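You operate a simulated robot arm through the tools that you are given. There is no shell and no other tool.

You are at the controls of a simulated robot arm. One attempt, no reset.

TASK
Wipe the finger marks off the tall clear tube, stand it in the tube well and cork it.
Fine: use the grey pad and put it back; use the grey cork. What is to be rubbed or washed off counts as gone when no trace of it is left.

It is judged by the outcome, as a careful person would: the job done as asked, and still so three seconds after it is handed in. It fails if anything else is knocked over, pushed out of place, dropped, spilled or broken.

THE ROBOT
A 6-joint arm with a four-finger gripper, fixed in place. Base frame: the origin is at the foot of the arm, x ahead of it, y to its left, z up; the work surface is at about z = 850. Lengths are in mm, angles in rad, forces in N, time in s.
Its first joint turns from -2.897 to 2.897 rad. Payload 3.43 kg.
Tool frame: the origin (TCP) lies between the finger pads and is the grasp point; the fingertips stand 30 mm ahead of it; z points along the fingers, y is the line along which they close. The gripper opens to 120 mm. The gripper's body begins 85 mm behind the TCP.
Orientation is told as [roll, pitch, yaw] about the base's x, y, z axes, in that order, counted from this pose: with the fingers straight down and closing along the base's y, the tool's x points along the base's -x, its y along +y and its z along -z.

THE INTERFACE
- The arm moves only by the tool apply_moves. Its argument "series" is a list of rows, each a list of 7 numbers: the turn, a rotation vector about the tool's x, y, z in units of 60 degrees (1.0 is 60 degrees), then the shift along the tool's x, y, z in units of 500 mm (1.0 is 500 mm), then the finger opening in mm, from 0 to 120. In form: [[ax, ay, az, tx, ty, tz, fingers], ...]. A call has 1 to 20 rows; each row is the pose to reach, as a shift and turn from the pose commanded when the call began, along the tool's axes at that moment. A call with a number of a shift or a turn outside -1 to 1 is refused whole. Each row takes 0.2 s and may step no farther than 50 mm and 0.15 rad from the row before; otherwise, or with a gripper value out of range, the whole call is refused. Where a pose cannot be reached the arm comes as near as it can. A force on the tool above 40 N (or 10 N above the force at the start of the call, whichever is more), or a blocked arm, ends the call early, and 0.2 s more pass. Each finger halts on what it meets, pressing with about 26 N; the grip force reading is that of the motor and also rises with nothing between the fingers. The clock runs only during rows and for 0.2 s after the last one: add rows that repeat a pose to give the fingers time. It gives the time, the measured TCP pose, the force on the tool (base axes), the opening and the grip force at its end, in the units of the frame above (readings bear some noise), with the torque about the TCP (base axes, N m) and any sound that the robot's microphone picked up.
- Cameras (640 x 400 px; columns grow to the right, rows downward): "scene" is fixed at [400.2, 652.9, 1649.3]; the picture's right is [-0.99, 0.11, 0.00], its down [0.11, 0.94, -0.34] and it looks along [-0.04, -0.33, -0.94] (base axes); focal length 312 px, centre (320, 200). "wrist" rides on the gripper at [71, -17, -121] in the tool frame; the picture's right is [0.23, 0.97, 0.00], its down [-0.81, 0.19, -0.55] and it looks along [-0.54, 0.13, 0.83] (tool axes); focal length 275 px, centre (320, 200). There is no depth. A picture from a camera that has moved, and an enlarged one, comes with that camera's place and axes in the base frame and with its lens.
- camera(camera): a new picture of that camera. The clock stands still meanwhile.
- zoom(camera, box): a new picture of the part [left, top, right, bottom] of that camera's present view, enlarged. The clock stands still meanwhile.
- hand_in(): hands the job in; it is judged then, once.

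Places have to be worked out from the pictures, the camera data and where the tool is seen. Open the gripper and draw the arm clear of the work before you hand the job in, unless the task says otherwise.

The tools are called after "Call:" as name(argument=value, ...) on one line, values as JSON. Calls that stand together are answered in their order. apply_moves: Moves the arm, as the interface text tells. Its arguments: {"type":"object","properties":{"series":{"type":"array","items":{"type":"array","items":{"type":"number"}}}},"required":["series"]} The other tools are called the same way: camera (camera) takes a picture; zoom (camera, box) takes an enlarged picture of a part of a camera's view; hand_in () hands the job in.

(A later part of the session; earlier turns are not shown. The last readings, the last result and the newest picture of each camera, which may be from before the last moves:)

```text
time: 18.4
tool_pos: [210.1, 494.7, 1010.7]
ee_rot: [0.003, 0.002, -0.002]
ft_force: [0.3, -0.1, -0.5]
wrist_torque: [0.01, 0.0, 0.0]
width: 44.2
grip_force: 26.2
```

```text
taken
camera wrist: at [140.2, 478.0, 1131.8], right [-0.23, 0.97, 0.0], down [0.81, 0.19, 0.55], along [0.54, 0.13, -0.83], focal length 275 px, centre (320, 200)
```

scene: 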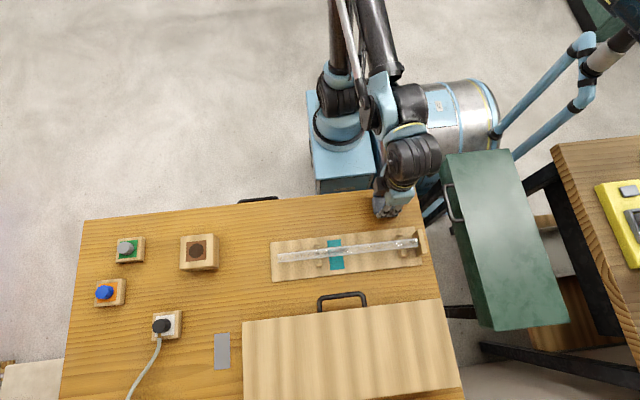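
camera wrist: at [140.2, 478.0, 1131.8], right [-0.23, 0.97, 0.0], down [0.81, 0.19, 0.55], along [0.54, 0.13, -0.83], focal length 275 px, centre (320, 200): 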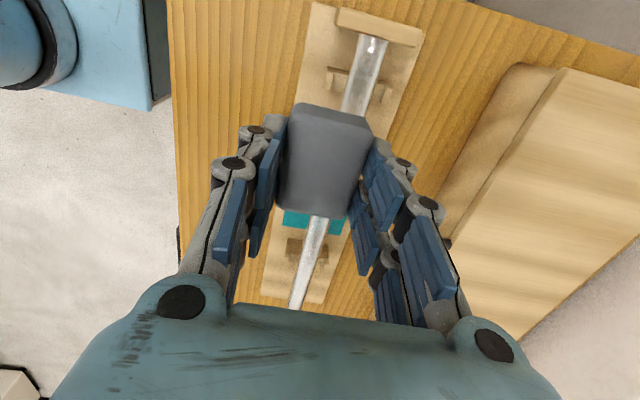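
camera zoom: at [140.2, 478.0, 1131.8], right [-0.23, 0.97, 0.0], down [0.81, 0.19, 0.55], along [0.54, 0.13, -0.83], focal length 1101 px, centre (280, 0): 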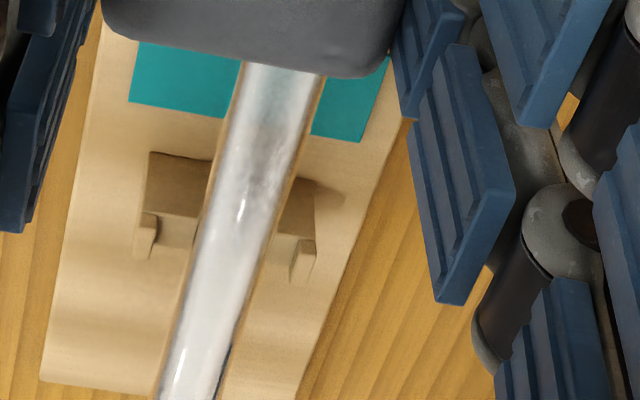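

Some smudges over the teal patch look changed, but reflections of the arm confuse the view. I'll go to the same arm pose as my earlier pictures, (202, 402, 1025), so the comparison is fair.

Call:
apply_moves(series=[[0, 0, 0, 0.004, -0.06, 0, 30], [0, 0, 0, 0.01, -0.13, -0.02, 30], [0, 0, 0, 0.015, -0.185, -0.029, 30], [0, 0, 0, 0.015, -0.185, -0.029, 30]])

Call:
zoom(camera="scene", box=[274, 244, 310, 266])

Call:
zoom(camera="scene", box=[308, 241, 344, 263])

Call:
zoom(camera="scene", box=[342, 238, 378, 260])

Call:
zoom(camera="scene", box=[374, 235, 424, 260])

Call:
zoom(camera="scene", box=[270, 230, 350, 280])

```text
time: 19.4
tool_pos: [204.2, 402.6, 1023.5]
ee_rot: [0.004, 0.002, 0.002]
ft_force: [0.0, -0.4, -0.7]
wrist_torque: [0.0, 0.01, -0.02]
width: 44.1
grip_force: 26.2
```

```text
16.00 times, centred on (292, 255) of scene
camera zoom: at [400.2, 652.9, 1649.3], right [-0.99, 0.11, 0.0], down [0.11, 0.94, -0.34], along [-0.04, -0.33, -0.94], focal length 4997 px, centre (768, -680)
```

zoom: 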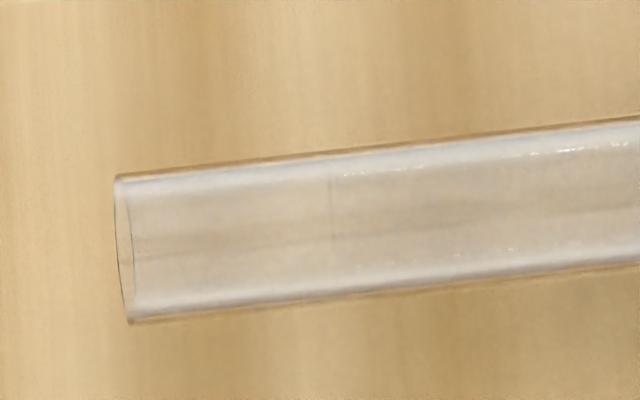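

```text
16.00 times, centred on (326, 252) of scene
camera zoom: at [400.2, 652.9, 1649.3], right [-0.99, 0.11, 0.0], down [0.11, 0.94, -0.34], along [-0.04, -0.33, -0.94], focal length 4997 px, centre (224, -632)
```

zoom: 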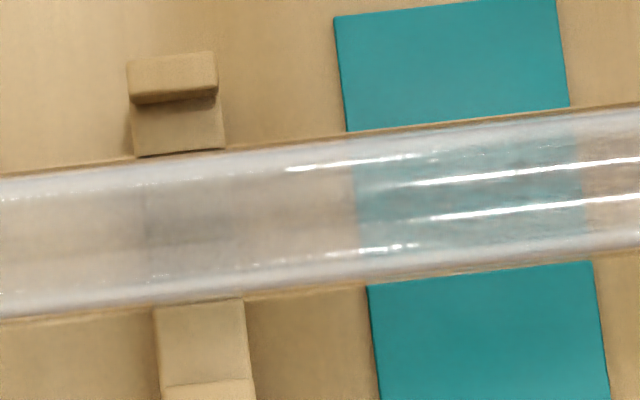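

```text
16.00 times, centred on (360, 249) of scene
camera zoom: at [400.2, 652.9, 1649.3], right [-0.99, 0.11, 0.0], down [0.11, 0.94, -0.34], along [-0.04, -0.33, -0.94], focal length 4997 px, centre (-320, -584)
```

zoom: 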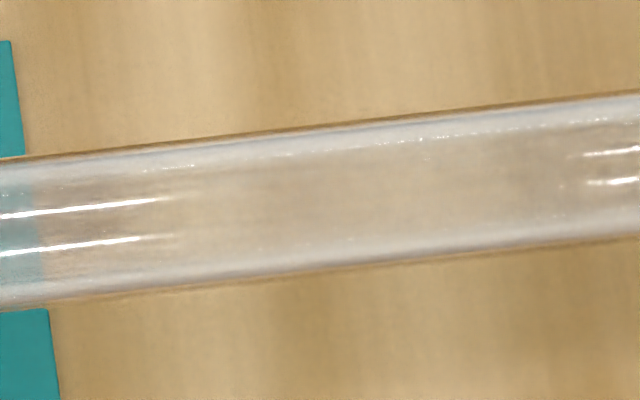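

```text
12.80 times, centred on (399, 248) of scene
camera zoom: at [400.2, 652.9, 1649.3], right [-0.99, 0.11, 0.0], down [0.11, 0.94, -0.34], along [-0.04, -0.33, -0.94], focal length 3998 px, centre (-691, -408)
```

zoom: 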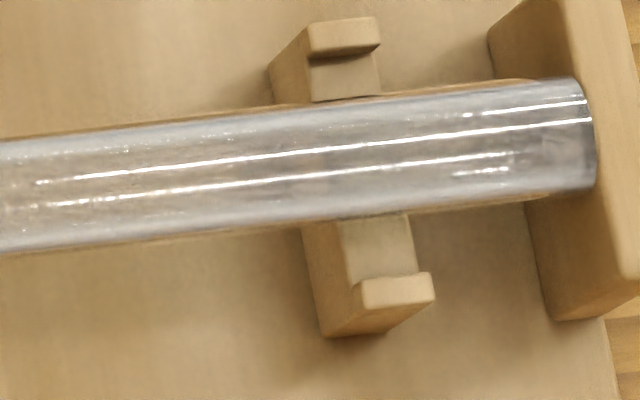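

```text
8.00 times, centred on (310, 255) of scene
camera zoom: at [400.2, 652.9, 1649.3], right [-0.99, 0.11, 0.0], down [0.11, 0.94, -0.34], along [-0.04, -0.33, -0.94], focal length 2498 px, centre (400, -240)
```

zoom: 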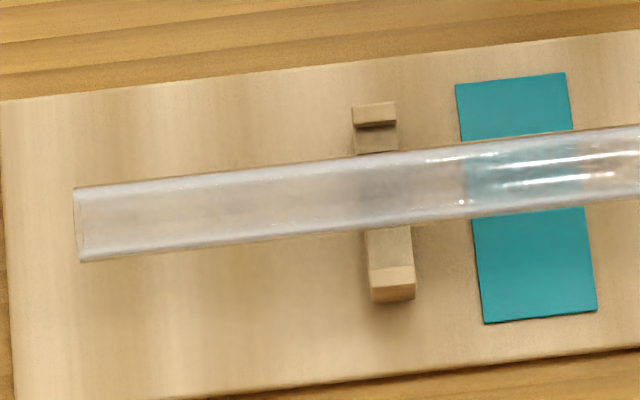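

Compared with before, the highlights over the teal patch are now unbroken, so wiping works on top. I'll look from close above with the wrist camera for what remains, including the sides.

Call:
apply_moves(series=[[0, 0, 0, -0.04, 0.06, 0, 30], [0, 0, 0, -0.08, 0.12, 0, 30], [0, 0, 0, -0.12, 0.18, 0, 30], [0, 0, 0, -0.18, 0.225, 0, 30], [0, 0, 0, -0.26, 0.237, 0.02, 30], [0, 0, 0, -0.34, 0.237, 0.06, 30], [0, 0, 0, -0.41, 0.237, 0.1, 30], [0, 0, 0, -0.41, 0.237, 0.1, 30]])

Call:
camera(camera="wrist")

Call:
zoom(camera="wrist", box=[280, 40, 376, 100])

Call:
zoom(camera="wrist", box=[280, 0, 376, 60])

Call:
zoom(camera="scene", box=[308, 241, 344, 263])

```text
time: 21.2
tool_pos: [410.1, 522.0, 974.1]
ee_rot: [0.003, 0.002, 0.001]
ft_force: [1.0, 0.1, -0.8]
wrist_torque: [0.0, 0.04, -0.01]
width: 43.9
grip_force: 26.0
```

```text
taken
camera wrist: at [338.7, 504.8, 1095.8], right [-0.23, 0.97, 0.0], down [0.81, 0.19, 0.55], along [0.54, 0.13, -0.83], focal length 275 px, centre (320, 200)
```

wrist: 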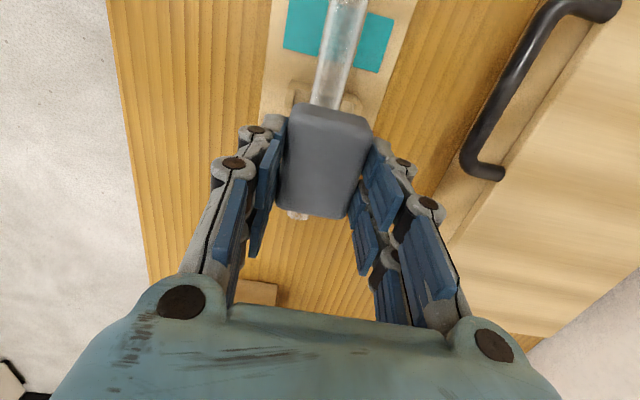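

```text
6.67 times, centred on (328, 70) of wrist
camera zoom: at [338.7, 504.8, 1095.8], right [-0.23, 0.97, 0.0], down [0.81, 0.19, 0.55], along [0.54, 0.13, -0.83], focal length 1835 px, centre (267, 1067)
```

zoom: 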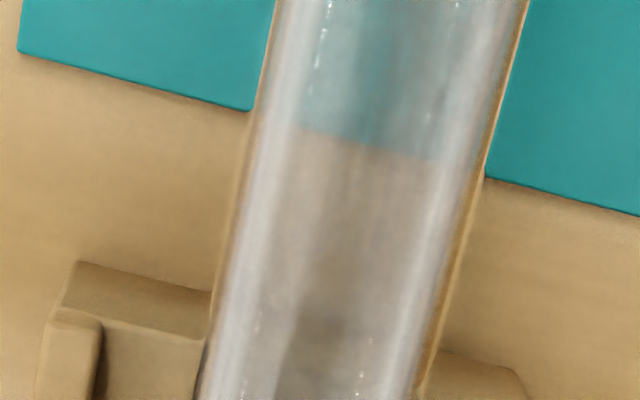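

```text
6.67 times, centred on (328, 30) of wrist
camera zoom: at [338.7, 504.8, 1095.8], right [-0.23, 0.97, 0.0], down [0.81, 0.19, 0.55], along [0.54, 0.13, -0.83], focal length 1835 px, centre (267, 1333)
```

zoom: 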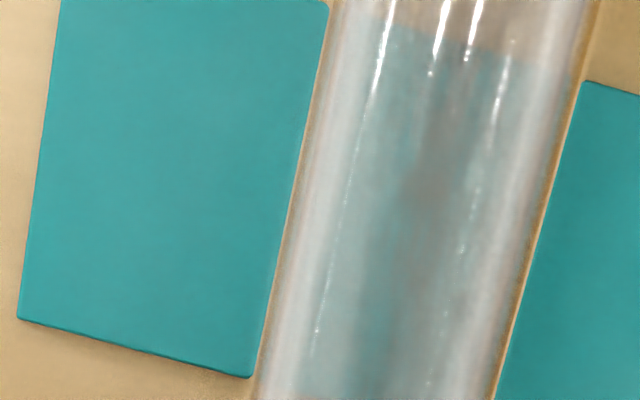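

```text
16.00 times, centred on (326, 252) of scene
camera zoom: at [400.2, 652.9, 1649.3], right [-0.99, 0.11, 0.0], down [0.11, 0.94, -0.34], along [-0.04, -0.33, -0.94], focal length 4997 px, centre (224, -632)
```

zoom: 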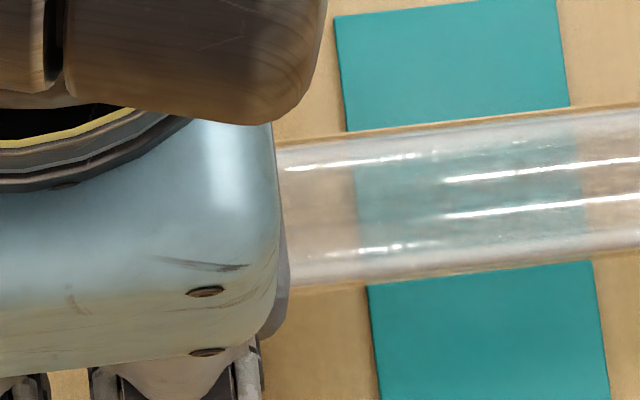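

The highlights look continuous now, but reflections make it hard to be sure. I'll make a second, firmer top stroke along the whole span for safety. First I'll come down gently at x≈392.

Call:
apply_moves(series=[[0, 0, 0, 0.036, -0.001, 0.02, 30], [0, 0, 0, 0.036, -0.001, 0.036, 30], [0, 0, 0, 0.036, -0.001, 0.042, 30], [0, 0, 0, 0.036, -0.001, 0.044, 30], [0, 0, 0, 0.036, -0.001, 0.0455, 30], [0, 0, 0, 0.036, -0.001, 0.0455, 30]])

```text
time: 22.6
tool_pos: [390.7, 520.3, 952.2]
ee_rot: [0.003, 0.001, 0.003]
ft_force: [-0.3, -0.3, -0.6]
wrist_torque: [-0.02, 0.0, 0.03]
width: 44.1
grip_force: 25.7
```

No load yet, so I'll go down another 1.2 mm and check.

Call:
apply_moves(series=[[0, 0, 0, 0, 0, 0.0015, 30], [0, 0, 0, 0, 0, 0.0028, 30], [0, 0, 0, 0, 0, 0.0028, 30]])

```text
time: 23.4
tool_pos: [390.6, 521.4, 951.2]
ee_rot: [0.003, 0.002, 0.0]
ft_force: [0.4, 0.6, -0.1]
wrist_torque: [-0.01, 0.02, -0.02]
width: 43.8
grip_force: 25.9
```

Still no load, probably because the pad slipped up slightly in the grip. I'll continue down 1 mm more.

Call:
apply_moves(series=[[0, 0, 0, 0, 0, 0.001, 30], [0, 0, 0, 0, 0, 0.002, 30], [0, 0, 0, 0, 0, 0.002, 30]])

```text
time: 24.2
tool_pos: [390.0, 520.8, 949.1]
ee_rot: [0.004, -0.001, 0.0]
ft_force: [2.1, 1.1, 16.3]
wrist_torque: [0.02, 0.05, 0.0]
width: 43.8
grip_force: 25.6
```

16 N is right. I'll stroke the first 90 mm toward −x with a very slight downward trend.

Call:
apply_moves(series=[[0, 0, 0, 0.02, 0, 0, 30], [0, 0, 0, 0.04, 0, 0.0002, 30], [0, 0, 0, 0.06, 0, 0.0004, 30], [0, 0, 0, 0.08, 0, 0.0006, 30], [0, 0, 0, 0.1, 0, 0.0008, 30], [0, 0, 0, 0.12, 0, 0.001, 30], [0, 0, 0, 0.14, 0, 0.0012, 30], [0, 0, 0, 0.16, 0, 0.0014, 30], [0, 0, 0, 0.18, 0, 0.0016, 30]])

```text
time: 26.2
tool_pos: [301.3, 521.2, 948.7]
ee_rot: [0.004, 0.001, 0.002]
ft_force: [15.4, -0.5, 23.6]
wrist_torque: [-0.04, -0.46, 0.03]
width: 44.2
grip_force: 26.3
```

Good contact: 24 N normal with 15 N of friction. I'll continue to x≈220.

Call:
apply_moves(series=[[0, 0, 0, 0.02, 0, 0, 30], [0, 0, 0, 0.04, 0, 0, 30], [0, 0, 0, 0.06, 0, 0, 30], [0, 0, 0, 0.08, 0, 0, 30], [0, 0, 0, 0.1, 0, 0, 30], [0, 0, 0, 0.12, 0, 0, 30], [0, 0, 0, 0.14, 0, 0, 30], [0, 0, 0, 0.16, 0, 0, 30]])

```text
time: 28.0
tool_pos: [221.4, 522.0, 948.2]
ee_rot: [0.005, 0.0, 0.0]
ft_force: [15.8, 0.7, 23.8]
wrist_torque: [0.05, -0.42, -0.01]
width: 44.2
grip_force: 25.8
```

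The whole top is wiped with solid force. I'll lift and go back to the comparison pose to look again.

Call:
apply_moves(series=[[0, 0, 0, 0, 0, -0.05, 30], [0, 0, 0, 0, -0.02, -0.12, 30], [0, 0, 0, 0.01, -0.1, -0.15, 30], [0, 0, 0, 0.03, -0.18, -0.154, 30], [0, 0, 0, 0.038, -0.238, -0.154, 30], [0, 0, 0, 0.038, -0.238, -0.154, 30]])

Call:
zoom(camera="scene", box=[308, 241, 344, 263])

Call:
zoom(camera="scene", box=[324, 242, 342, 254])

Call:
zoom(camera="scene", box=[342, 238, 378, 260])

Call:
zoom(camera="scene", box=[374, 235, 424, 260])

Call:
zoom(camera="wrist", box=[380, 60, 500, 135])

Call:
camera(camera="wrist")

```text
time: 29.4
tool_pos: [200.7, 403.4, 1025.8]
ee_rot: [0.003, 0.002, 0.002]
ft_force: [-0.4, -0.2, 0.2]
wrist_torque: [0.04, 0.0, 0.01]
width: 43.9
grip_force: 25.8
```

```text
16.00 times, centred on (326, 252) of scene
camera zoom: at [400.2, 652.9, 1649.3], right [-0.99, 0.11, 0.0], down [0.11, 0.94, -0.34], along [-0.04, -0.33, -0.94], focal length 4997 px, centre (224, -632)
```

zoom: 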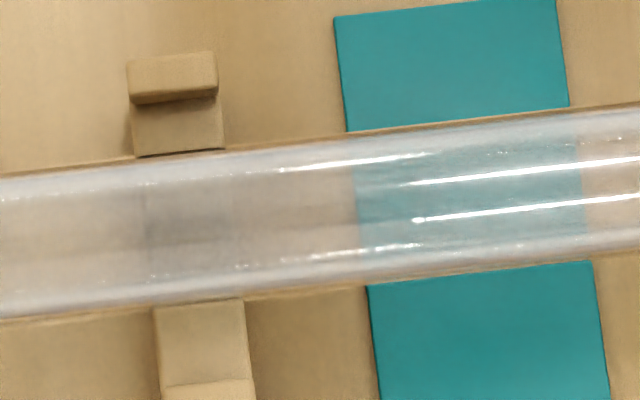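

```text
16.00 times, centred on (333, 248) of scene
camera zoom: at [400.2, 652.9, 1649.3], right [-0.99, 0.11, 0.0], down [0.11, 0.94, -0.34], along [-0.04, -0.33, -0.94], focal length 4997 px, centre (112, -568)
```

zoom: 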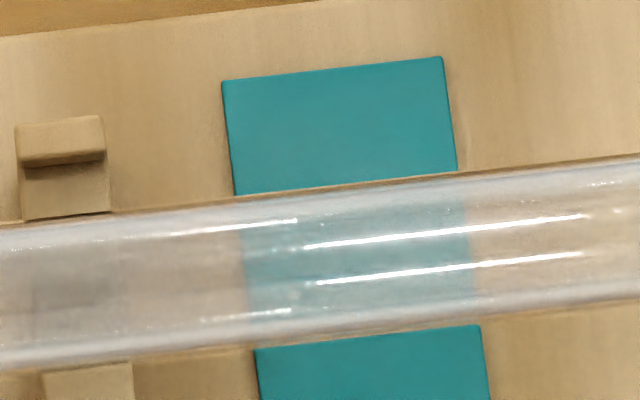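

```text
16.00 times, centred on (360, 249) of scene
camera zoom: at [400.2, 652.9, 1649.3], right [-0.99, 0.11, 0.0], down [0.11, 0.94, -0.34], along [-0.04, -0.33, -0.94], focal length 4997 px, centre (-320, -584)
```

zoom: 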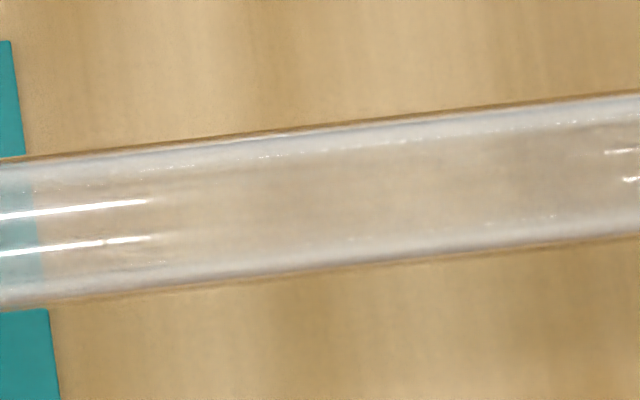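

```text
12.80 times, centred on (399, 248) of scene
camera zoom: at [400.2, 652.9, 1649.3], right [-0.99, 0.11, 0.0], down [0.11, 0.94, -0.34], along [-0.04, -0.33, -0.94], focal length 3998 px, centre (-691, -408)
```

zoom: 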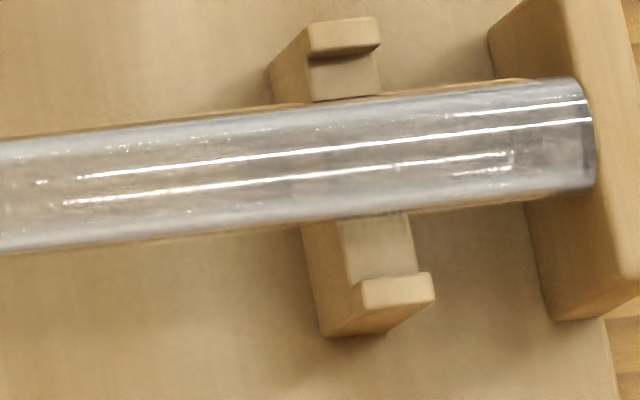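

```text
5.33 times, centred on (440, 98) of wrist
camera zoom: at [130.0, 386.5, 1146.3], right [-0.23, 0.97, 0.0], down [0.81, 0.19, 0.55], along [0.54, 0.13, -0.83], focal length 1468 px, centre (-320, 747)
```

zoom: 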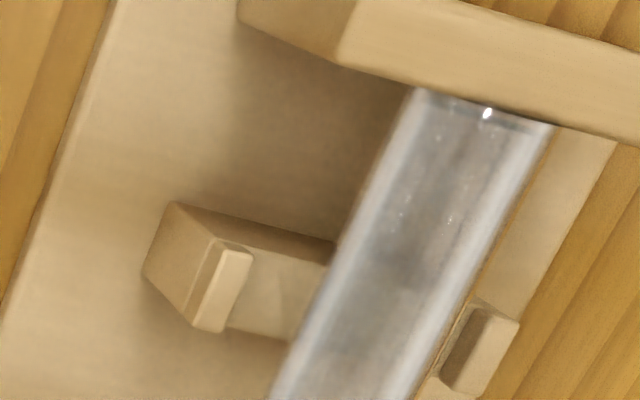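

```text
taken
camera wrist: at [130.0, 386.5, 1146.3], right [-0.23, 0.97, 0.0], down [0.81, 0.19, 0.55], along [0.54, 0.13, -0.83], focal length 275 px, centre (320, 200)
```

wrist: 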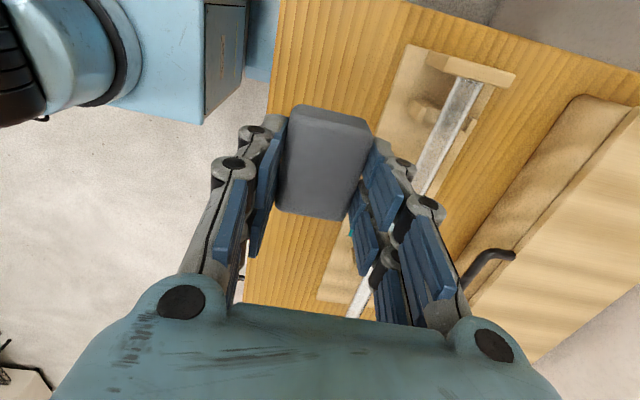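

The second wipe clearly helped: the teal patch now shows evenly through the glass. For safety I'll also wipe the stretch near the closed end, x≈160–270, stopping short of the board.

Call:
apply_moves(series=[[0, 0, 0, -0.02, 0.06, 0, 30], [0, 0, 0, -0.04, 0.12, 0, 30], [0, 0, 0, -0.06, 0.18, 0.02, 30], [0, 0, 0, -0.078, 0.236, 0.06, 30], [0, 0, 0, -0.078, 0.236, 0.11, 30], [0, 0, 0, -0.078, 0.236, 0.136, 30], [0, 0, 0, -0.078, 0.236, 0.144, 30], [0, 0, 0, -0.078, 0.236, 0.148, 30], [0, 0, 0, -0.078, 0.236, 0.15, 30], [0, 0, 0, -0.078, 0.236, 0.152, 30], [0, 0, 0, -0.078, 0.236, 0.152, 30]])

Call:
zoom(camera="wrist", box=[260, 0, 420, 100])

```text
time: 31.8
tool_pos: [240.6, 519.4, 949.6]
ee_rot: [0.003, 0.001, 0.002]
ft_force: [-0.2, -0.6, -0.4]
wrist_torque: [-0.01, -0.01, 0.02]
width: 44.0
grip_force: 26.3
```

```text
4.00 times, centred on (340, 50) of wrist
camera zoom: at [169.9, 502.7, 1070.5], right [-0.23, 0.97, 0.0], down [0.81, 0.19, 0.55], along [0.54, 0.13, -0.83], focal length 1101 px, centre (240, 800)
```

zoom: 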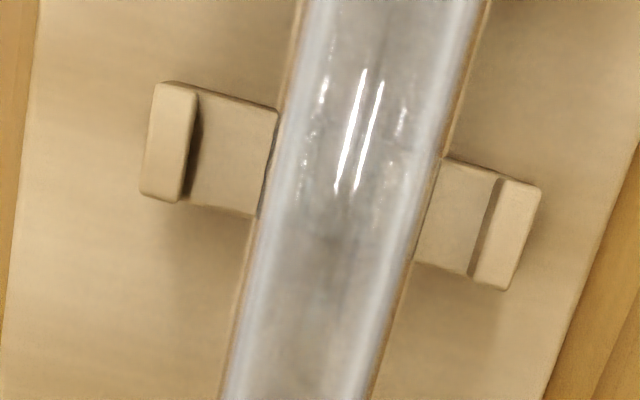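

Just above contact. I'll ease down 1.4 mm and stroke to x≈182.

Call:
apply_moves(series=[[0, 0, 0, 0, 0, 0.0014, 30], [0, 0, 0, 0, 0, 0.0028, 30], [0, 0, 0, 0.01, 0, 0.0028, 30], [0, 0, 0, 0.02, 0, 0.0028, 30], [0, 0, 0, 0.04, 0, 0.0028, 30], [0, 0, 0, 0.06, 0, 0.0028, 30], [0, 0, 0, 0.08, 0, 0.0028, 30], [0, 0, 0, 0.1, 0, 0.0028, 30], [0, 0, 0, 0.12, 0, 0.0028, 30]])

Call:
zoom(camera="scene", box=[260, 180, 440, 290])

```text
time: 33.8
tool_pos: [181.2, 519.0, 949.1]
ee_rot: [0.004, 0.002, 0.0]
ft_force: [8.4, -1.3, 12.2]
wrist_torque: [-0.04, -0.3, -0.01]
width: 44.1
grip_force: 25.8
```

```text
3.56 times, centred on (350, 235) of scene
camera zoom: at [400.2, 652.9, 1649.3], right [-0.99, 0.11, 0.0], down [0.11, 0.94, -0.34], along [-0.04, -0.33, -0.94], focal length 1110 px, centre (213, 76)
```

zoom: 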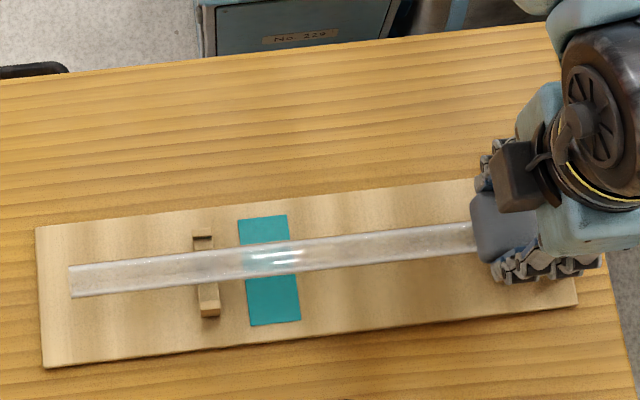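

That gave a good stroke at 12 N. I'll now lift and carry the pad back above its place at (202, 404.5).

Call:
apply_moves(series=[[0, 0, 0, 0, 0, -0.05, 30], [0, 0, 0, 0, 0, -0.12, 30], [0, 0, 0, -0.01, -0.05, -0.14, 30], [0, 0, 0, -0.03, -0.12, -0.14, 30], [0, 0, 0, -0.042, -0.19, -0.12, 30], [0, 0, 0, -0.042, -0.229, -0.06, 30], [0, 0, 0, -0.042, -0.229, 0.01, 30], [0, 0, 0, -0.042, -0.229, 0.07, 30], [0, 0, 0, -0.042, -0.229, 0.1, 30], [0, 0, 0, -0.042, -0.229, 0.108, 30], [0, 0, 0, -0.042, -0.229, 0.111, 30], [0, 0, 0, -0.042, -0.229, 0.111, 30]])

Call:
camera(camera="wrist")

```text
time: 36.4
tool_pos: [202.2, 406.0, 893.7]
ee_rot: [0.003, 0.0, 0.003]
ft_force: [0.6, -0.4, 0.0]
wrist_torque: [0.0, 0.0, -0.01]
width: 44.0
grip_force: 25.7
```

```text
taken
camera wrist: at [131.0, 389.0, 1014.0], right [-0.23, 0.97, 0.0], down [0.81, 0.19, 0.55], along [0.54, 0.13, -0.83], focal length 275 px, centre (320, 200)
```

wrist: 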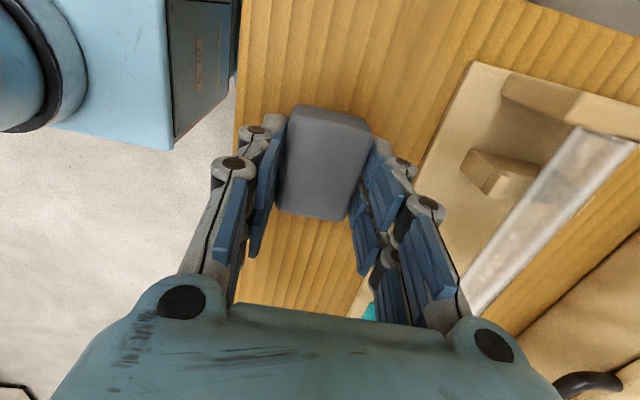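

Position matches the home place. I'll lower in small steps until it touches the table.

Call:
apply_moves(series=[[0, 0, 0, 0, -0.002, 0.003, 30], [0, 0, 0, 0, -0.002, 0.005, 30], [0, 0, 0, 0, -0.002, 0.005, 30]])

```text
time: 37.2
tool_pos: [200.7, 405.5, 890.2]
ee_rot: [0.003, 0.002, 0.002]
ft_force: [0.1, 0.0, 0.2]
wrist_torque: [0.02, -0.02, 0.03]
width: 44.0
grip_force: 26.1
```

No contact yet, so I'll continue in half-millimetre steps.

Call:
apply_moves(series=[[0, 0, 0, 0, 0, 0.001, 30], [0, 0, 0, 0, 0, 0.002, 30], [0, 0, 0, 0, 0, 0.002, 30]])

```text
time: 38.0
tool_pos: [201.3, 405.9, 889.8]
ee_rot: [0.002, 0.002, 0.002]
ft_force: [1.9, -1.2, 10.4]
wrist_torque: [-0.07, 0.07, 0.01]
width: 43.9
grip_force: 26.1
```

It touches the table with 10 N. I'll open the fingers and rise.

Call:
apply_moves(series=[[0, 0, 0, 0, 0, -0.001, 50], [0, 0, 0, 0, 0, -0.001, 80], [0, 0, 0, 0, 0, -0.001, 110], [0, 0, 0, 0, 0, -0.03, 110], [0, 0, 0, 0, 0, -0.1, 110], [0, 0, 0, 0, 0, -0.18, 110], [0, 0, 0, 0, 0, -0.271, 120], [0, 0, 0, 0, 0, -0.271, 120]])

Call:
zoom(camera="scene", box=[350, 140, 446, 230])

Call:
zoom(camera="scene", box=[308, 241, 344, 263])

Call:
zoom(camera="scene", box=[342, 238, 378, 260])

Call:
zoom(camera="scene", box=[374, 235, 424, 260])

Call:
zoom(camera="wrist", box=[270, 40, 370, 150])

```text
time: 39.8
tool_pos: [201.2, 402.7, 1029.4]
ee_rot: [0.004, 0.003, 0.001]
ft_force: [0.0, -0.4, -0.5]
wrist_torque: [0.01, 0.0, 0.0]
width: 120.2
grip_force: 0.0
```

```text
4.44 times, centred on (398, 185) of scene
camera zoom: at [400.2, 652.9, 1649.3], right [-0.99, 0.11, 0.0], down [0.11, 0.94, -0.34], along [-0.04, -0.33, -0.94], focal length 1388 px, centre (-27, 267)
```

zoom: 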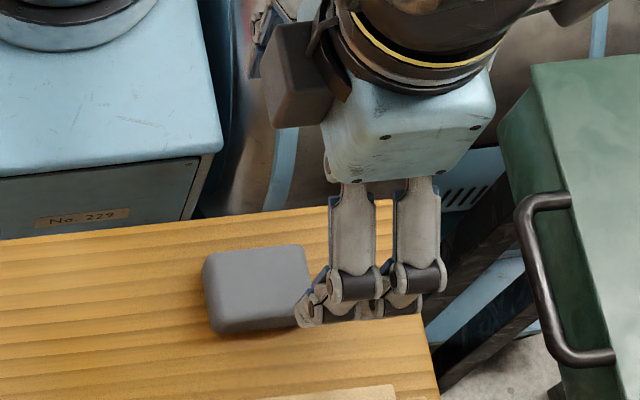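

```text
16.00 times, centred on (326, 252) of scene
camera zoom: at [400.2, 652.9, 1649.3], right [-0.99, 0.11, 0.0], down [0.11, 0.94, -0.34], along [-0.04, -0.33, -0.94], focal length 4997 px, centre (224, -632)
```

zoom: 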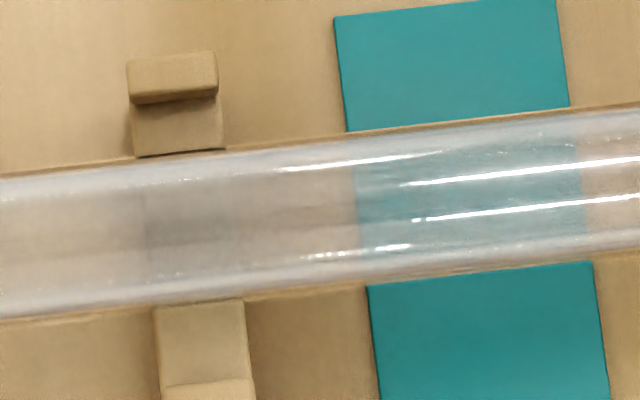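

```text
16.00 times, centred on (360, 249) of scene
camera zoom: at [400.2, 652.9, 1649.3], right [-0.99, 0.11, 0.0], down [0.11, 0.94, -0.34], along [-0.04, -0.33, -0.94], focal length 4997 px, centre (-320, -584)
```

zoom: 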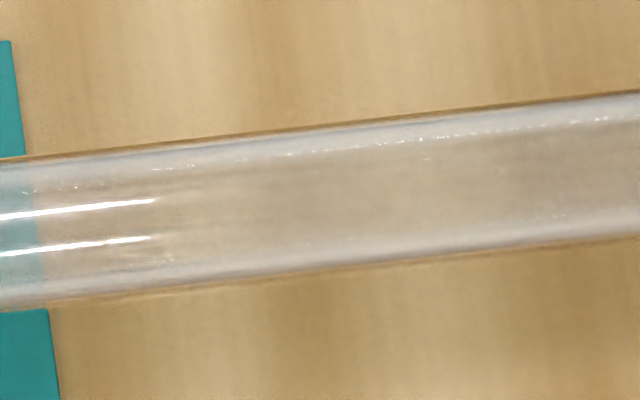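

```text
12.80 times, centred on (399, 248) of scene
camera zoom: at [400.2, 652.9, 1649.3], right [-0.99, 0.11, 0.0], down [0.11, 0.94, -0.34], along [-0.04, -0.33, -0.94], focal length 3998 px, centre (-691, -408)
```

zoom: 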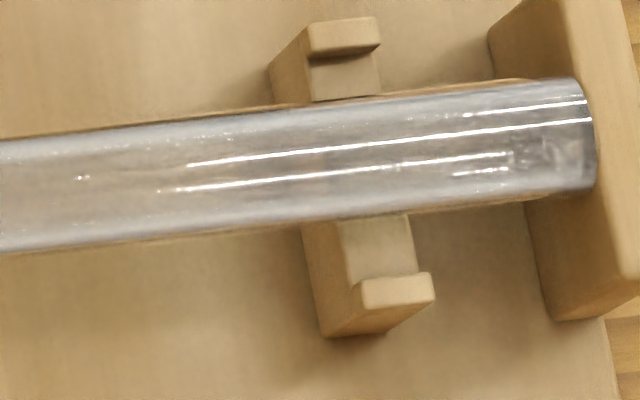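

```text
3.64 times, centred on (320, 95) of wrist
camera zoom: at [130.2, 386.4, 1149.9], right [-0.23, 0.97, 0.0], down [0.81, 0.19, 0.55], along [0.54, 0.13, -0.83], focal length 1001 px, centre (320, 582)
```

zoom: 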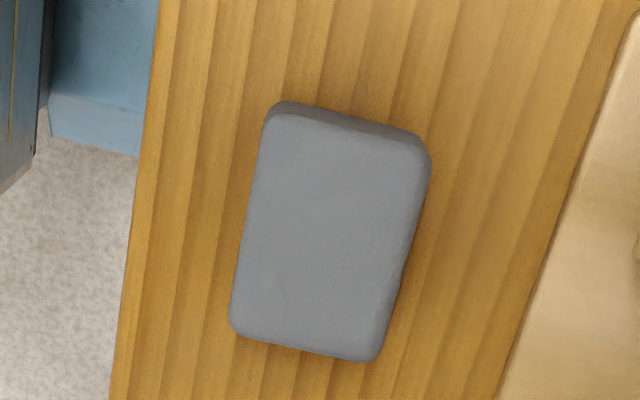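

The pad is back in its place, and the tube now shows a clean even look over the teal patch. The tube lies from x≈139 (closed end) to 483. I'll move over x≈330 to grasp it near its middle.

Call:
apply_moves(series=[[0, 0, 0, -0.05, 0.05, 0, 100], [0, 0, 0, -0.11, 0.11, 0, 80], [0, 0, 0, -0.17, 0.17, 0, 70], [0, 0, 0, -0.22, 0.21, 0.04, 70], [0, 0, 0, -0.258, 0.235, 0.1, 70], [0, 0, 0, -0.258, 0.235, 0.14, 70], [0, 0, 0, -0.258, 0.235, 0.14, 70]])

Call:
camera(camera="wrist")

Call:
zoom(camera="scene", box=[260, 200, 440, 300])

```text
time: 41.4
tool_pos: [331.4, 522.7, 956.7]
ee_rot: [0.004, 0.003, 0.001]
ft_force: [0.3, 0.2, -0.4]
wrist_torque: [0.04, -0.03, 0.02]
width: 69.8
grip_force: 0.1
```

```text
taken
camera wrist: at [260.2, 504.5, 1077.0], right [-0.23, 0.97, 0.0], down [0.81, 0.19, 0.55], along [0.54, 0.13, -0.83], focal length 275 px, centre (320, 200)
```

wrist: 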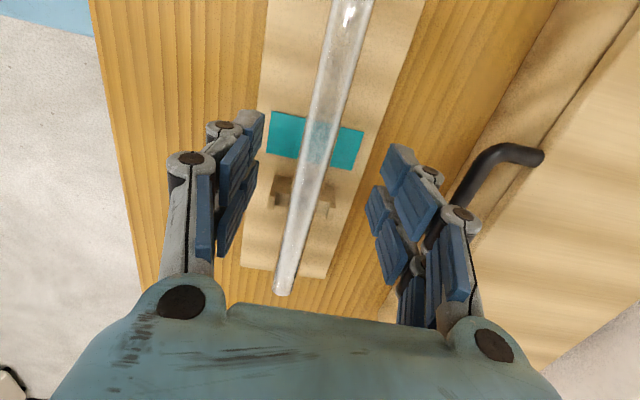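

```text
3.56 times, centred on (350, 250) of scene
camera zoom: at [400.2, 652.9, 1649.3], right [-0.99, 0.11, 0.0], down [0.11, 0.94, -0.34], along [-0.04, -0.33, -0.94], focal length 1110 px, centre (213, 22)
```

zoom: 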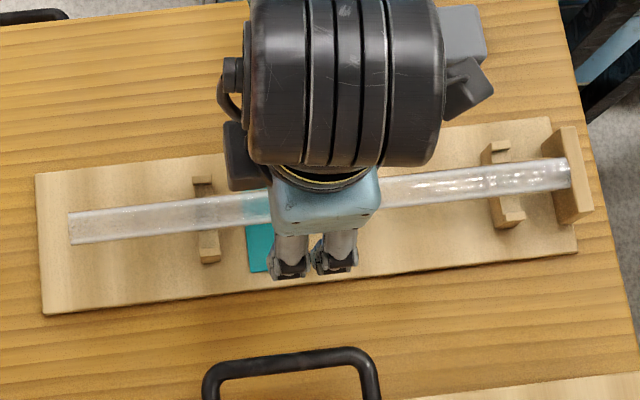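

I'll check the lateral centring on the tube with a zoom.

Call:
zoom(camera="wrist", box=[270, 110, 370, 172])

```text
6.40 times, centred on (320, 141) of wrist
camera zoom: at [260.2, 504.5, 1077.0], right [-0.23, 0.97, 0.0], down [0.81, 0.19, 0.55], along [0.54, 0.13, -0.83], focal length 1762 px, centre (320, 578)
```

zoom: 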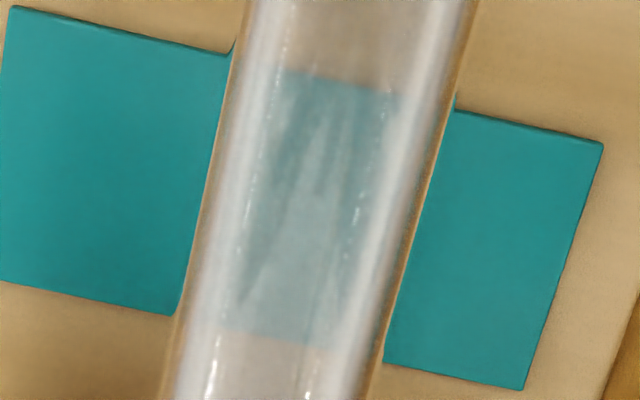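

Through the tube, the teal is now free of brown smudges, and the centring is within 1 mm. I'll descend with the TCP to z≈903 and close on the tube.

Call:
apply_moves(series=[[0, 0, 0, 0, -0.0015, 0.04, 70], [0, 0, 0, 0, -0.0015, 0.08, 70], [0, 0, 0, 0, -0.0015, 0.1, 70], [0, 0, 0, 0, -0.0015, 0.107, 70], [0, 0, 0, 0, -0.0015, 0.107, 50], [0, 0, 0, 0, -0.0015, 0.107, 35], [0, 0, 0, 0, -0.0015, 0.107, 28], [0, 0, 0, 0, -0.0015, 0.107, 10], [0, 0, 0, 0, -0.0015, 0.107, 10], [0, 0, 0, 0, -0.0015, 0.107, 10]])

Call:
camera(camera="wrist")

```text
time: 43.6
tool_pos: [330.1, 524.0, 901.0]
ee_rot: [0.003, 0.002, 0.002]
ft_force: [0.0, 0.4, 0.3]
wrist_torque: [0.01, 0.01, -0.01]
width: 21.8
grip_force: 26.1
```

```text
taken
camera wrist: at [259.0, 505.2, 1023.1], right [-0.23, 0.97, 0.0], down [0.81, 0.19, 0.55], along [0.54, 0.13, -0.83], focal length 275 px, centre (320, 200)
```

wrist: 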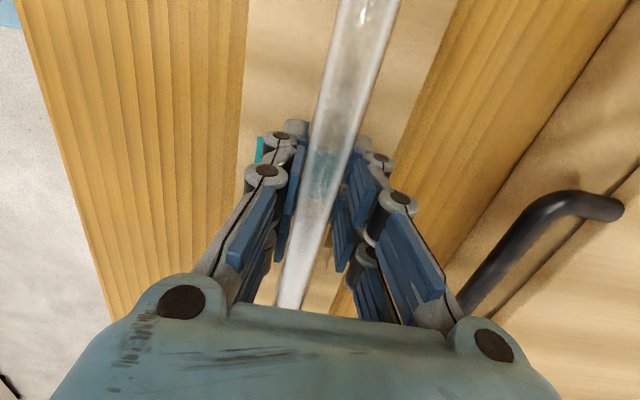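

The tube is gripped at a width of 21.8 mm. I'll lift it straight up, easing it off the stop, and check that it comes along level.

Call:
apply_moves(series=[[0, 0, 0, -0.004, 0, -0.008, 10], [0, 0, 0, -0.008, 0, -0.03, 10], [0, 0, 0, -0.008, 0, -0.08, 10], [0, 0, 0, -0.008, 0, -0.14, 10], [0, 0, 0, -0.008, 0, -0.2, 10], [0, 0, 0, -0.008, 0, -0.2, 10]])

Call:
camera(camera="scene")

Call:
camera(camera="wrist")

```text
time: 45.0
tool_pos: [335.3, 522.0, 1001.8]
ee_rot: [0.002, 0.003, 0.002]
ft_force: [-0.1, -0.1, -0.9]
wrist_torque: [-0.01, -0.02, -0.01]
width: 21.8
grip_force: 26.1
```

```text
taken
```

scene: 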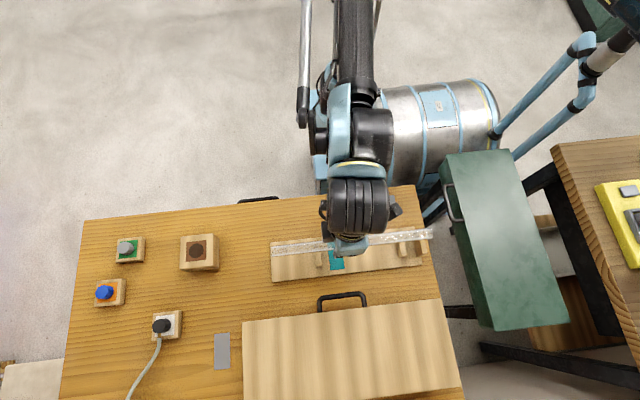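

```text
taken
camera wrist: at [263.8, 504.6, 1123.4], right [-0.23, 0.97, 0.0], down [0.81, 0.19, 0.55], along [0.54, 0.13, -0.83], focal length 275 px, centre (320, 200)
```

wrist: 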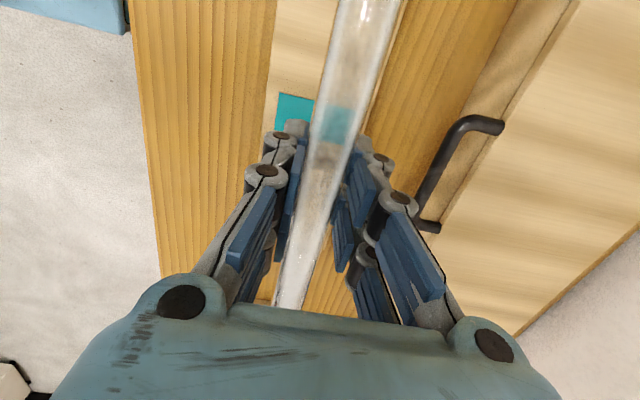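

The tube is firmly held and level. I'll raise it to z≈1160 and carry it toward the well.

Call:
apply_moves(series=[[0, 0, 0, 0, 0, -0.09, 10], [0, 0, 0, 0, 0, -0.18, 10], [0, 0, 0, 0, 0, -0.26, 10], [0, 0, 0, -0.04, 0, -0.31, 10], [0, 0, 0, -0.12, -0.02, -0.316, 10], [0, 0, 0, -0.2, -0.04, -0.316, 10], [0, 0, 0, -0.28, -0.06, -0.316, 10], [0, 0, 0, -0.36, -0.08, -0.316, 10], [0, 0, 0, -0.42, -0.084, -0.316, 10], [0, 0, 0, -0.45, -0.084, -0.316, 10], [0, 0, 0, -0.45, -0.084, -0.316, 10]])

Call:
camera(camera="wrist")

Call:
camera(camera="scene")

```text
time: 47.4
tool_pos: [559.6, 478.2, 1159.0]
ee_rot: [0.005, 0.001, 0.003]
ft_force: [1.3, -0.9, -1.1]
wrist_torque: [0.01, 0.0, 0.01]
width: 21.8
grip_force: 26.1
```

```text
taken
camera wrist: at [489.1, 461.4, 1280.7], right [-0.23, 0.97, 0.0], down [0.81, 0.19, 0.55], along [0.54, 0.13, -0.83], focal length 275 px, centre (320, 200)
```

wrist: 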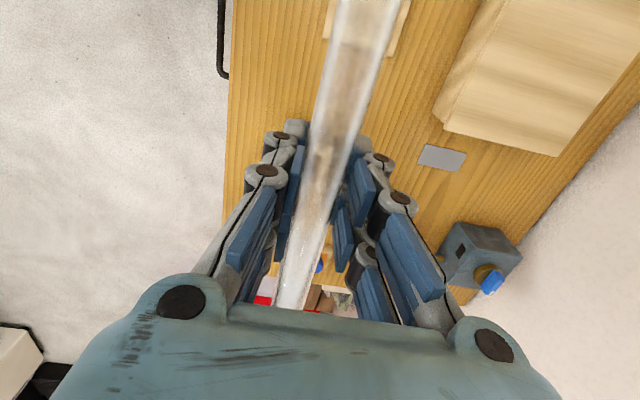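

```text
taken
```

scene: 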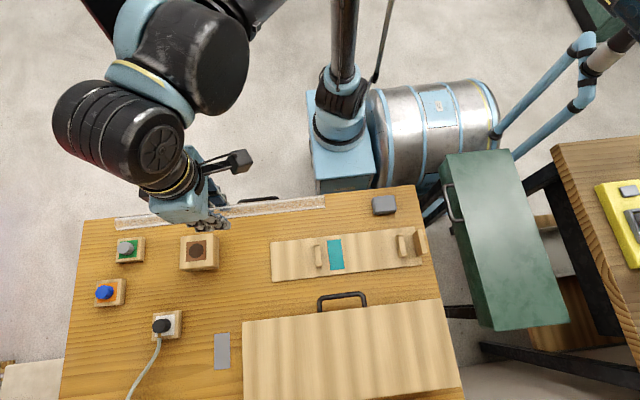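

The tube is clear of everything. I'll turn the tool −45° about its y axis first, then check.

Call:
apply_moves(series=[[0, -0.1, 0, 0, 0, 0, 10], [0, -0.2, 0, 0, 0, 0, 10], [0, -0.3, 0, 0, 0, 0, 10], [0, -0.4, 0, 0, 0, 0, 10], [0, -0.5, 0, 0, 0, 0, 10], [0, -0.6, 0, 0, 0, 0, 10], [0, -0.7, 0, 0, 0, 0, 10], [0, -0.75, 0, 0, 0, 0, 10], [0, -0.75, 0, 0, 0, 0, 10]])

Call:
camera(camera="scene")

Call:
camera(camera="wrist")

```text
time: 49.4
tool_pos: [559.4, 478.5, 1159.6]
ee_rot: [0.003, -0.786, -0.002]
ft_force: [0.1, -0.5, 0.2]
wrist_torque: [0.01, -0.04, -0.03]
width: 21.9
grip_force: 25.7
```

```text
taken
```

scene: 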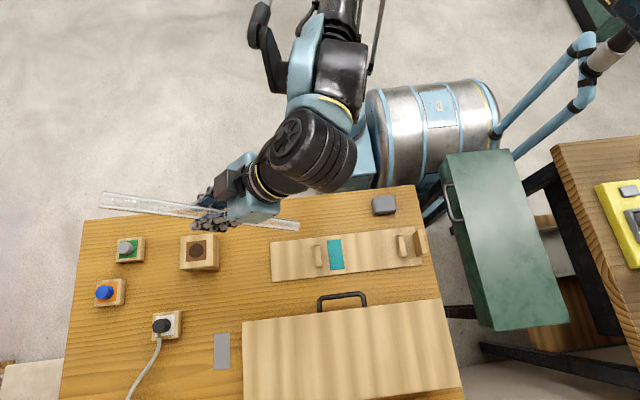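

```text
taken
camera wrist: at [424.3, 462.6, 1194.4], right [-0.16, 0.97, -0.16], down [0.18, 0.19, 0.96], along [0.97, 0.13, -0.21], focal length 275 px, centre (320, 200)
```

wrist: 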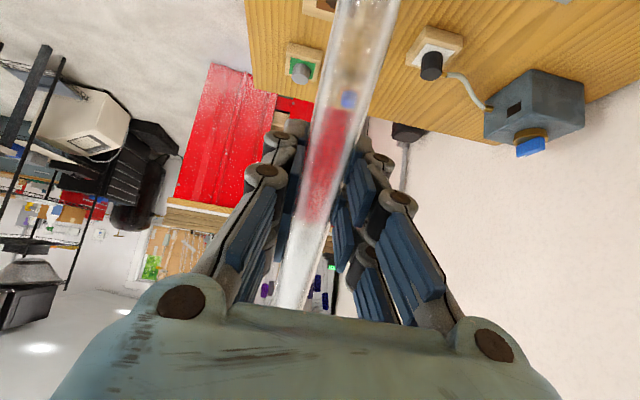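

The rotation holds exactly. I'll turn the second −45° to stand the tube upright.

Call:
apply_moves(series=[[0, -0.1, 0, 0, 0, 0, 10], [0, -0.2, 0, 0, 0, 0, 10], [0, -0.3, 0, 0, 0, 0, 10], [0, -0.4, 0, 0, 0, 0, 10], [0, -0.5, 0, 0, 0, 0, 10], [0, -0.6, 0, 0, 0, 0, 10], [0, -0.7, 0, 0, 0, 0, 10], [0, -0.75, 0, 0, 0, 0, 10], [0, -0.75, 0, 0, 0, 0, 10]])

Call:
camera(camera="scene")

Call:
camera(camera="wrist")

Call:
zoom(camera="scene", box=[160, 160, 320, 280])

```text
time: 51.4
tool_pos: [559.7, 479.3, 1159.6]
ee_rot: [1.519, -1.567, -1.518]
ft_force: [-0.2, 0.0, -1.7]
wrist_torque: [0.02, -0.02, -0.01]
width: 21.8
grip_force: 25.9
```

```text
taken
```

scene: 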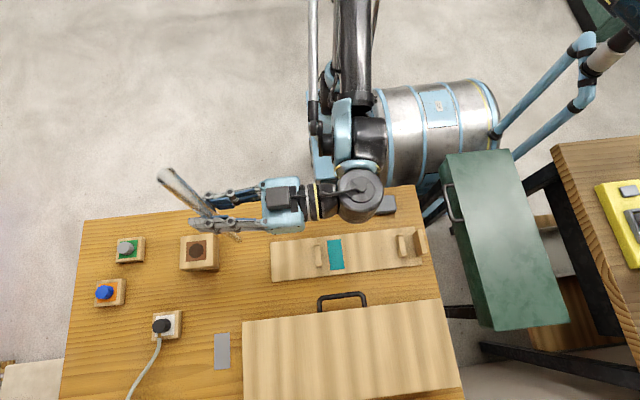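

```text
taken
camera wrist: at [439.3, 462.7, 1088.4], right [0.0, 0.97, -0.23], down [-0.55, 0.19, 0.81], along [0.83, 0.13, 0.54], focal length 275 px, centre (320, 200)
```

wrist: 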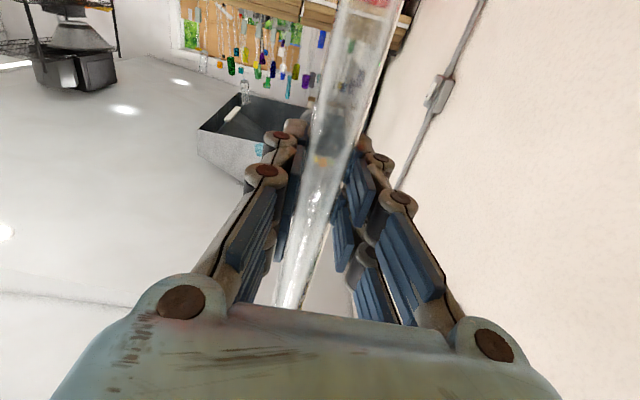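

```text
3.33 times, centred on (240, 220) of scene
camera zoom: at [400.2, 652.9, 1649.3], right [-0.99, 0.11, 0.0], down [0.11, 0.94, -0.34], along [-0.04, -0.33, -0.94], focal length 1041 px, centre (587, 133)
```

zoom: 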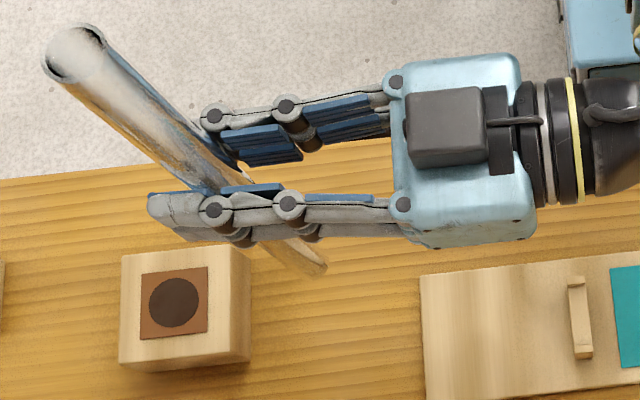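

The tube is upright with its closed end down at about z=968. From two views the well's hole is at about (684, 480) with the block's top at z≈900. I'll move forward over the hole and compare in the scene view.

Call:
apply_moves(series=[[0, 0, 0, 0, 0, 0.06, 10], [0, 0, 0, 0, 0, 0.12, 10], [0, 0, 0, 0, 0, 0.18, 10], [0, 0, 0, 0, 0.002, 0.23, 10], [0, 0, 0, 0, 0.002, 0.248, 10], [0, 0, 0, 0, 0.002, 0.248, 10]])

Call:
camera(camera="scene")

Call:
zoom(camera="scene", box=[140, 200, 240, 280])

```text
time: 52.8
tool_pos: [683.3, 479.9, 1157.3]
ee_rot: [1.315, -1.567, -1.313]
ft_force: [0.5, 0.2, -0.3]
wrist_torque: [0.01, 0.02, 0.04]
width: 21.6
grip_force: 26.3
```

```text
taken
```

scene: 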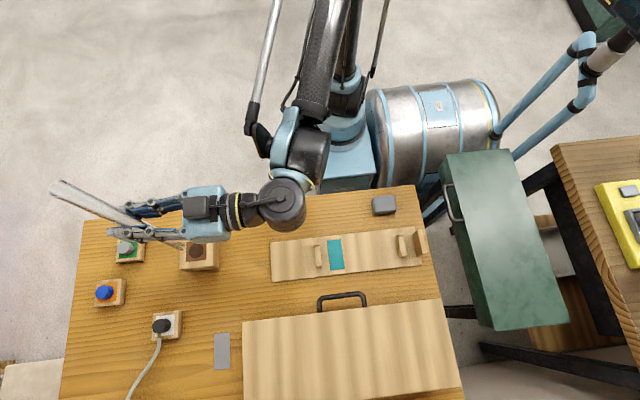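

```text
5.00 times, centred on (190, 240) of scene
camera zoom: at [400.2, 652.9, 1649.3], right [-0.99, 0.11, 0.0], down [0.11, 0.94, -0.34], along [-0.04, -0.33, -0.94], focal length 1562 px, centre (970, 0)
```

zoom: 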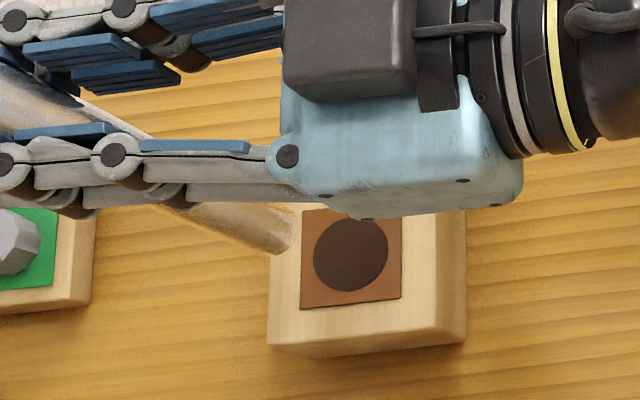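

The projection matches: the tube's foot lands within about 2 mm of the hole's centre. I'll lower until the foot is just above the block top and look again.

Call:
apply_moves(series=[[0, 0, 0, 0.04, 0, -0.002, 10], [0, 0, 0, 0.08, 0, -0.003, 10], [0, 0, 0, 0.11, 0, -0.003, 10], [0, 0, 0, 0.11, 0, -0.003, 10]])

Call:
zoom(camera="scene", box=[140, 200, 240, 280])

Call:
zoom(camera="scene", box=[180, 235, 220, 260])

```text
time: 53.8
tool_pos: [682.9, 479.9, 1104.4]
ee_rot: [1.295, -1.568, -1.296]
ft_force: [0.1, -0.6, 0.0]
wrist_torque: [0.04, 0.0, -0.02]
width: 21.7
grip_force: 25.7
```

```text
5.00 times, centred on (190, 240) of scene
camera zoom: at [400.2, 652.9, 1649.3], right [-0.99, 0.11, 0.0], down [0.11, 0.94, -0.34], along [-0.04, -0.33, -0.94], focal length 1562 px, centre (970, 0)
```

zoom: 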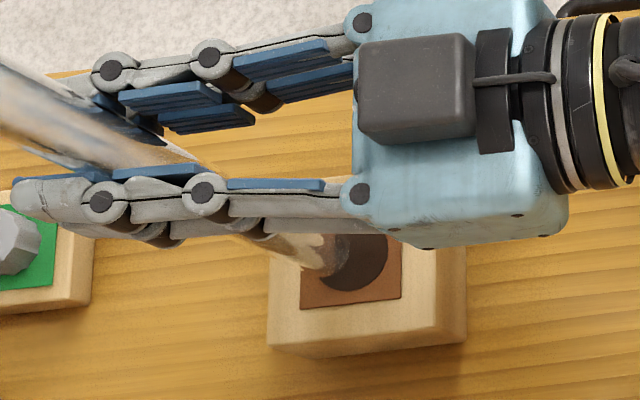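

```text
16.00 times, centred on (200, 248) of scene
camera zoom: at [400.2, 652.9, 1649.3], right [-0.99, 0.11, 0.0], down [0.11, 0.94, -0.34], along [-0.04, -0.33, -0.94], focal length 4997 px, centre (2240, -560)
```

zoom: 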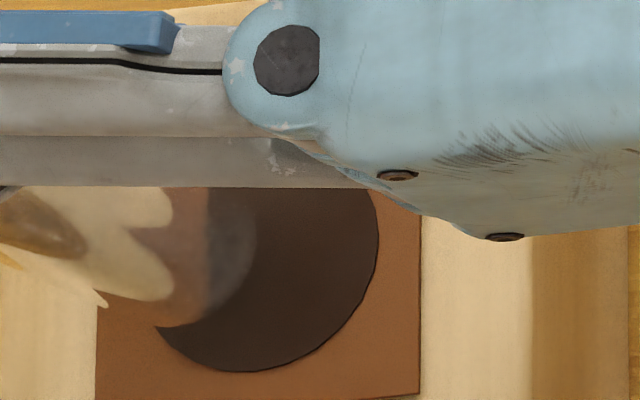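

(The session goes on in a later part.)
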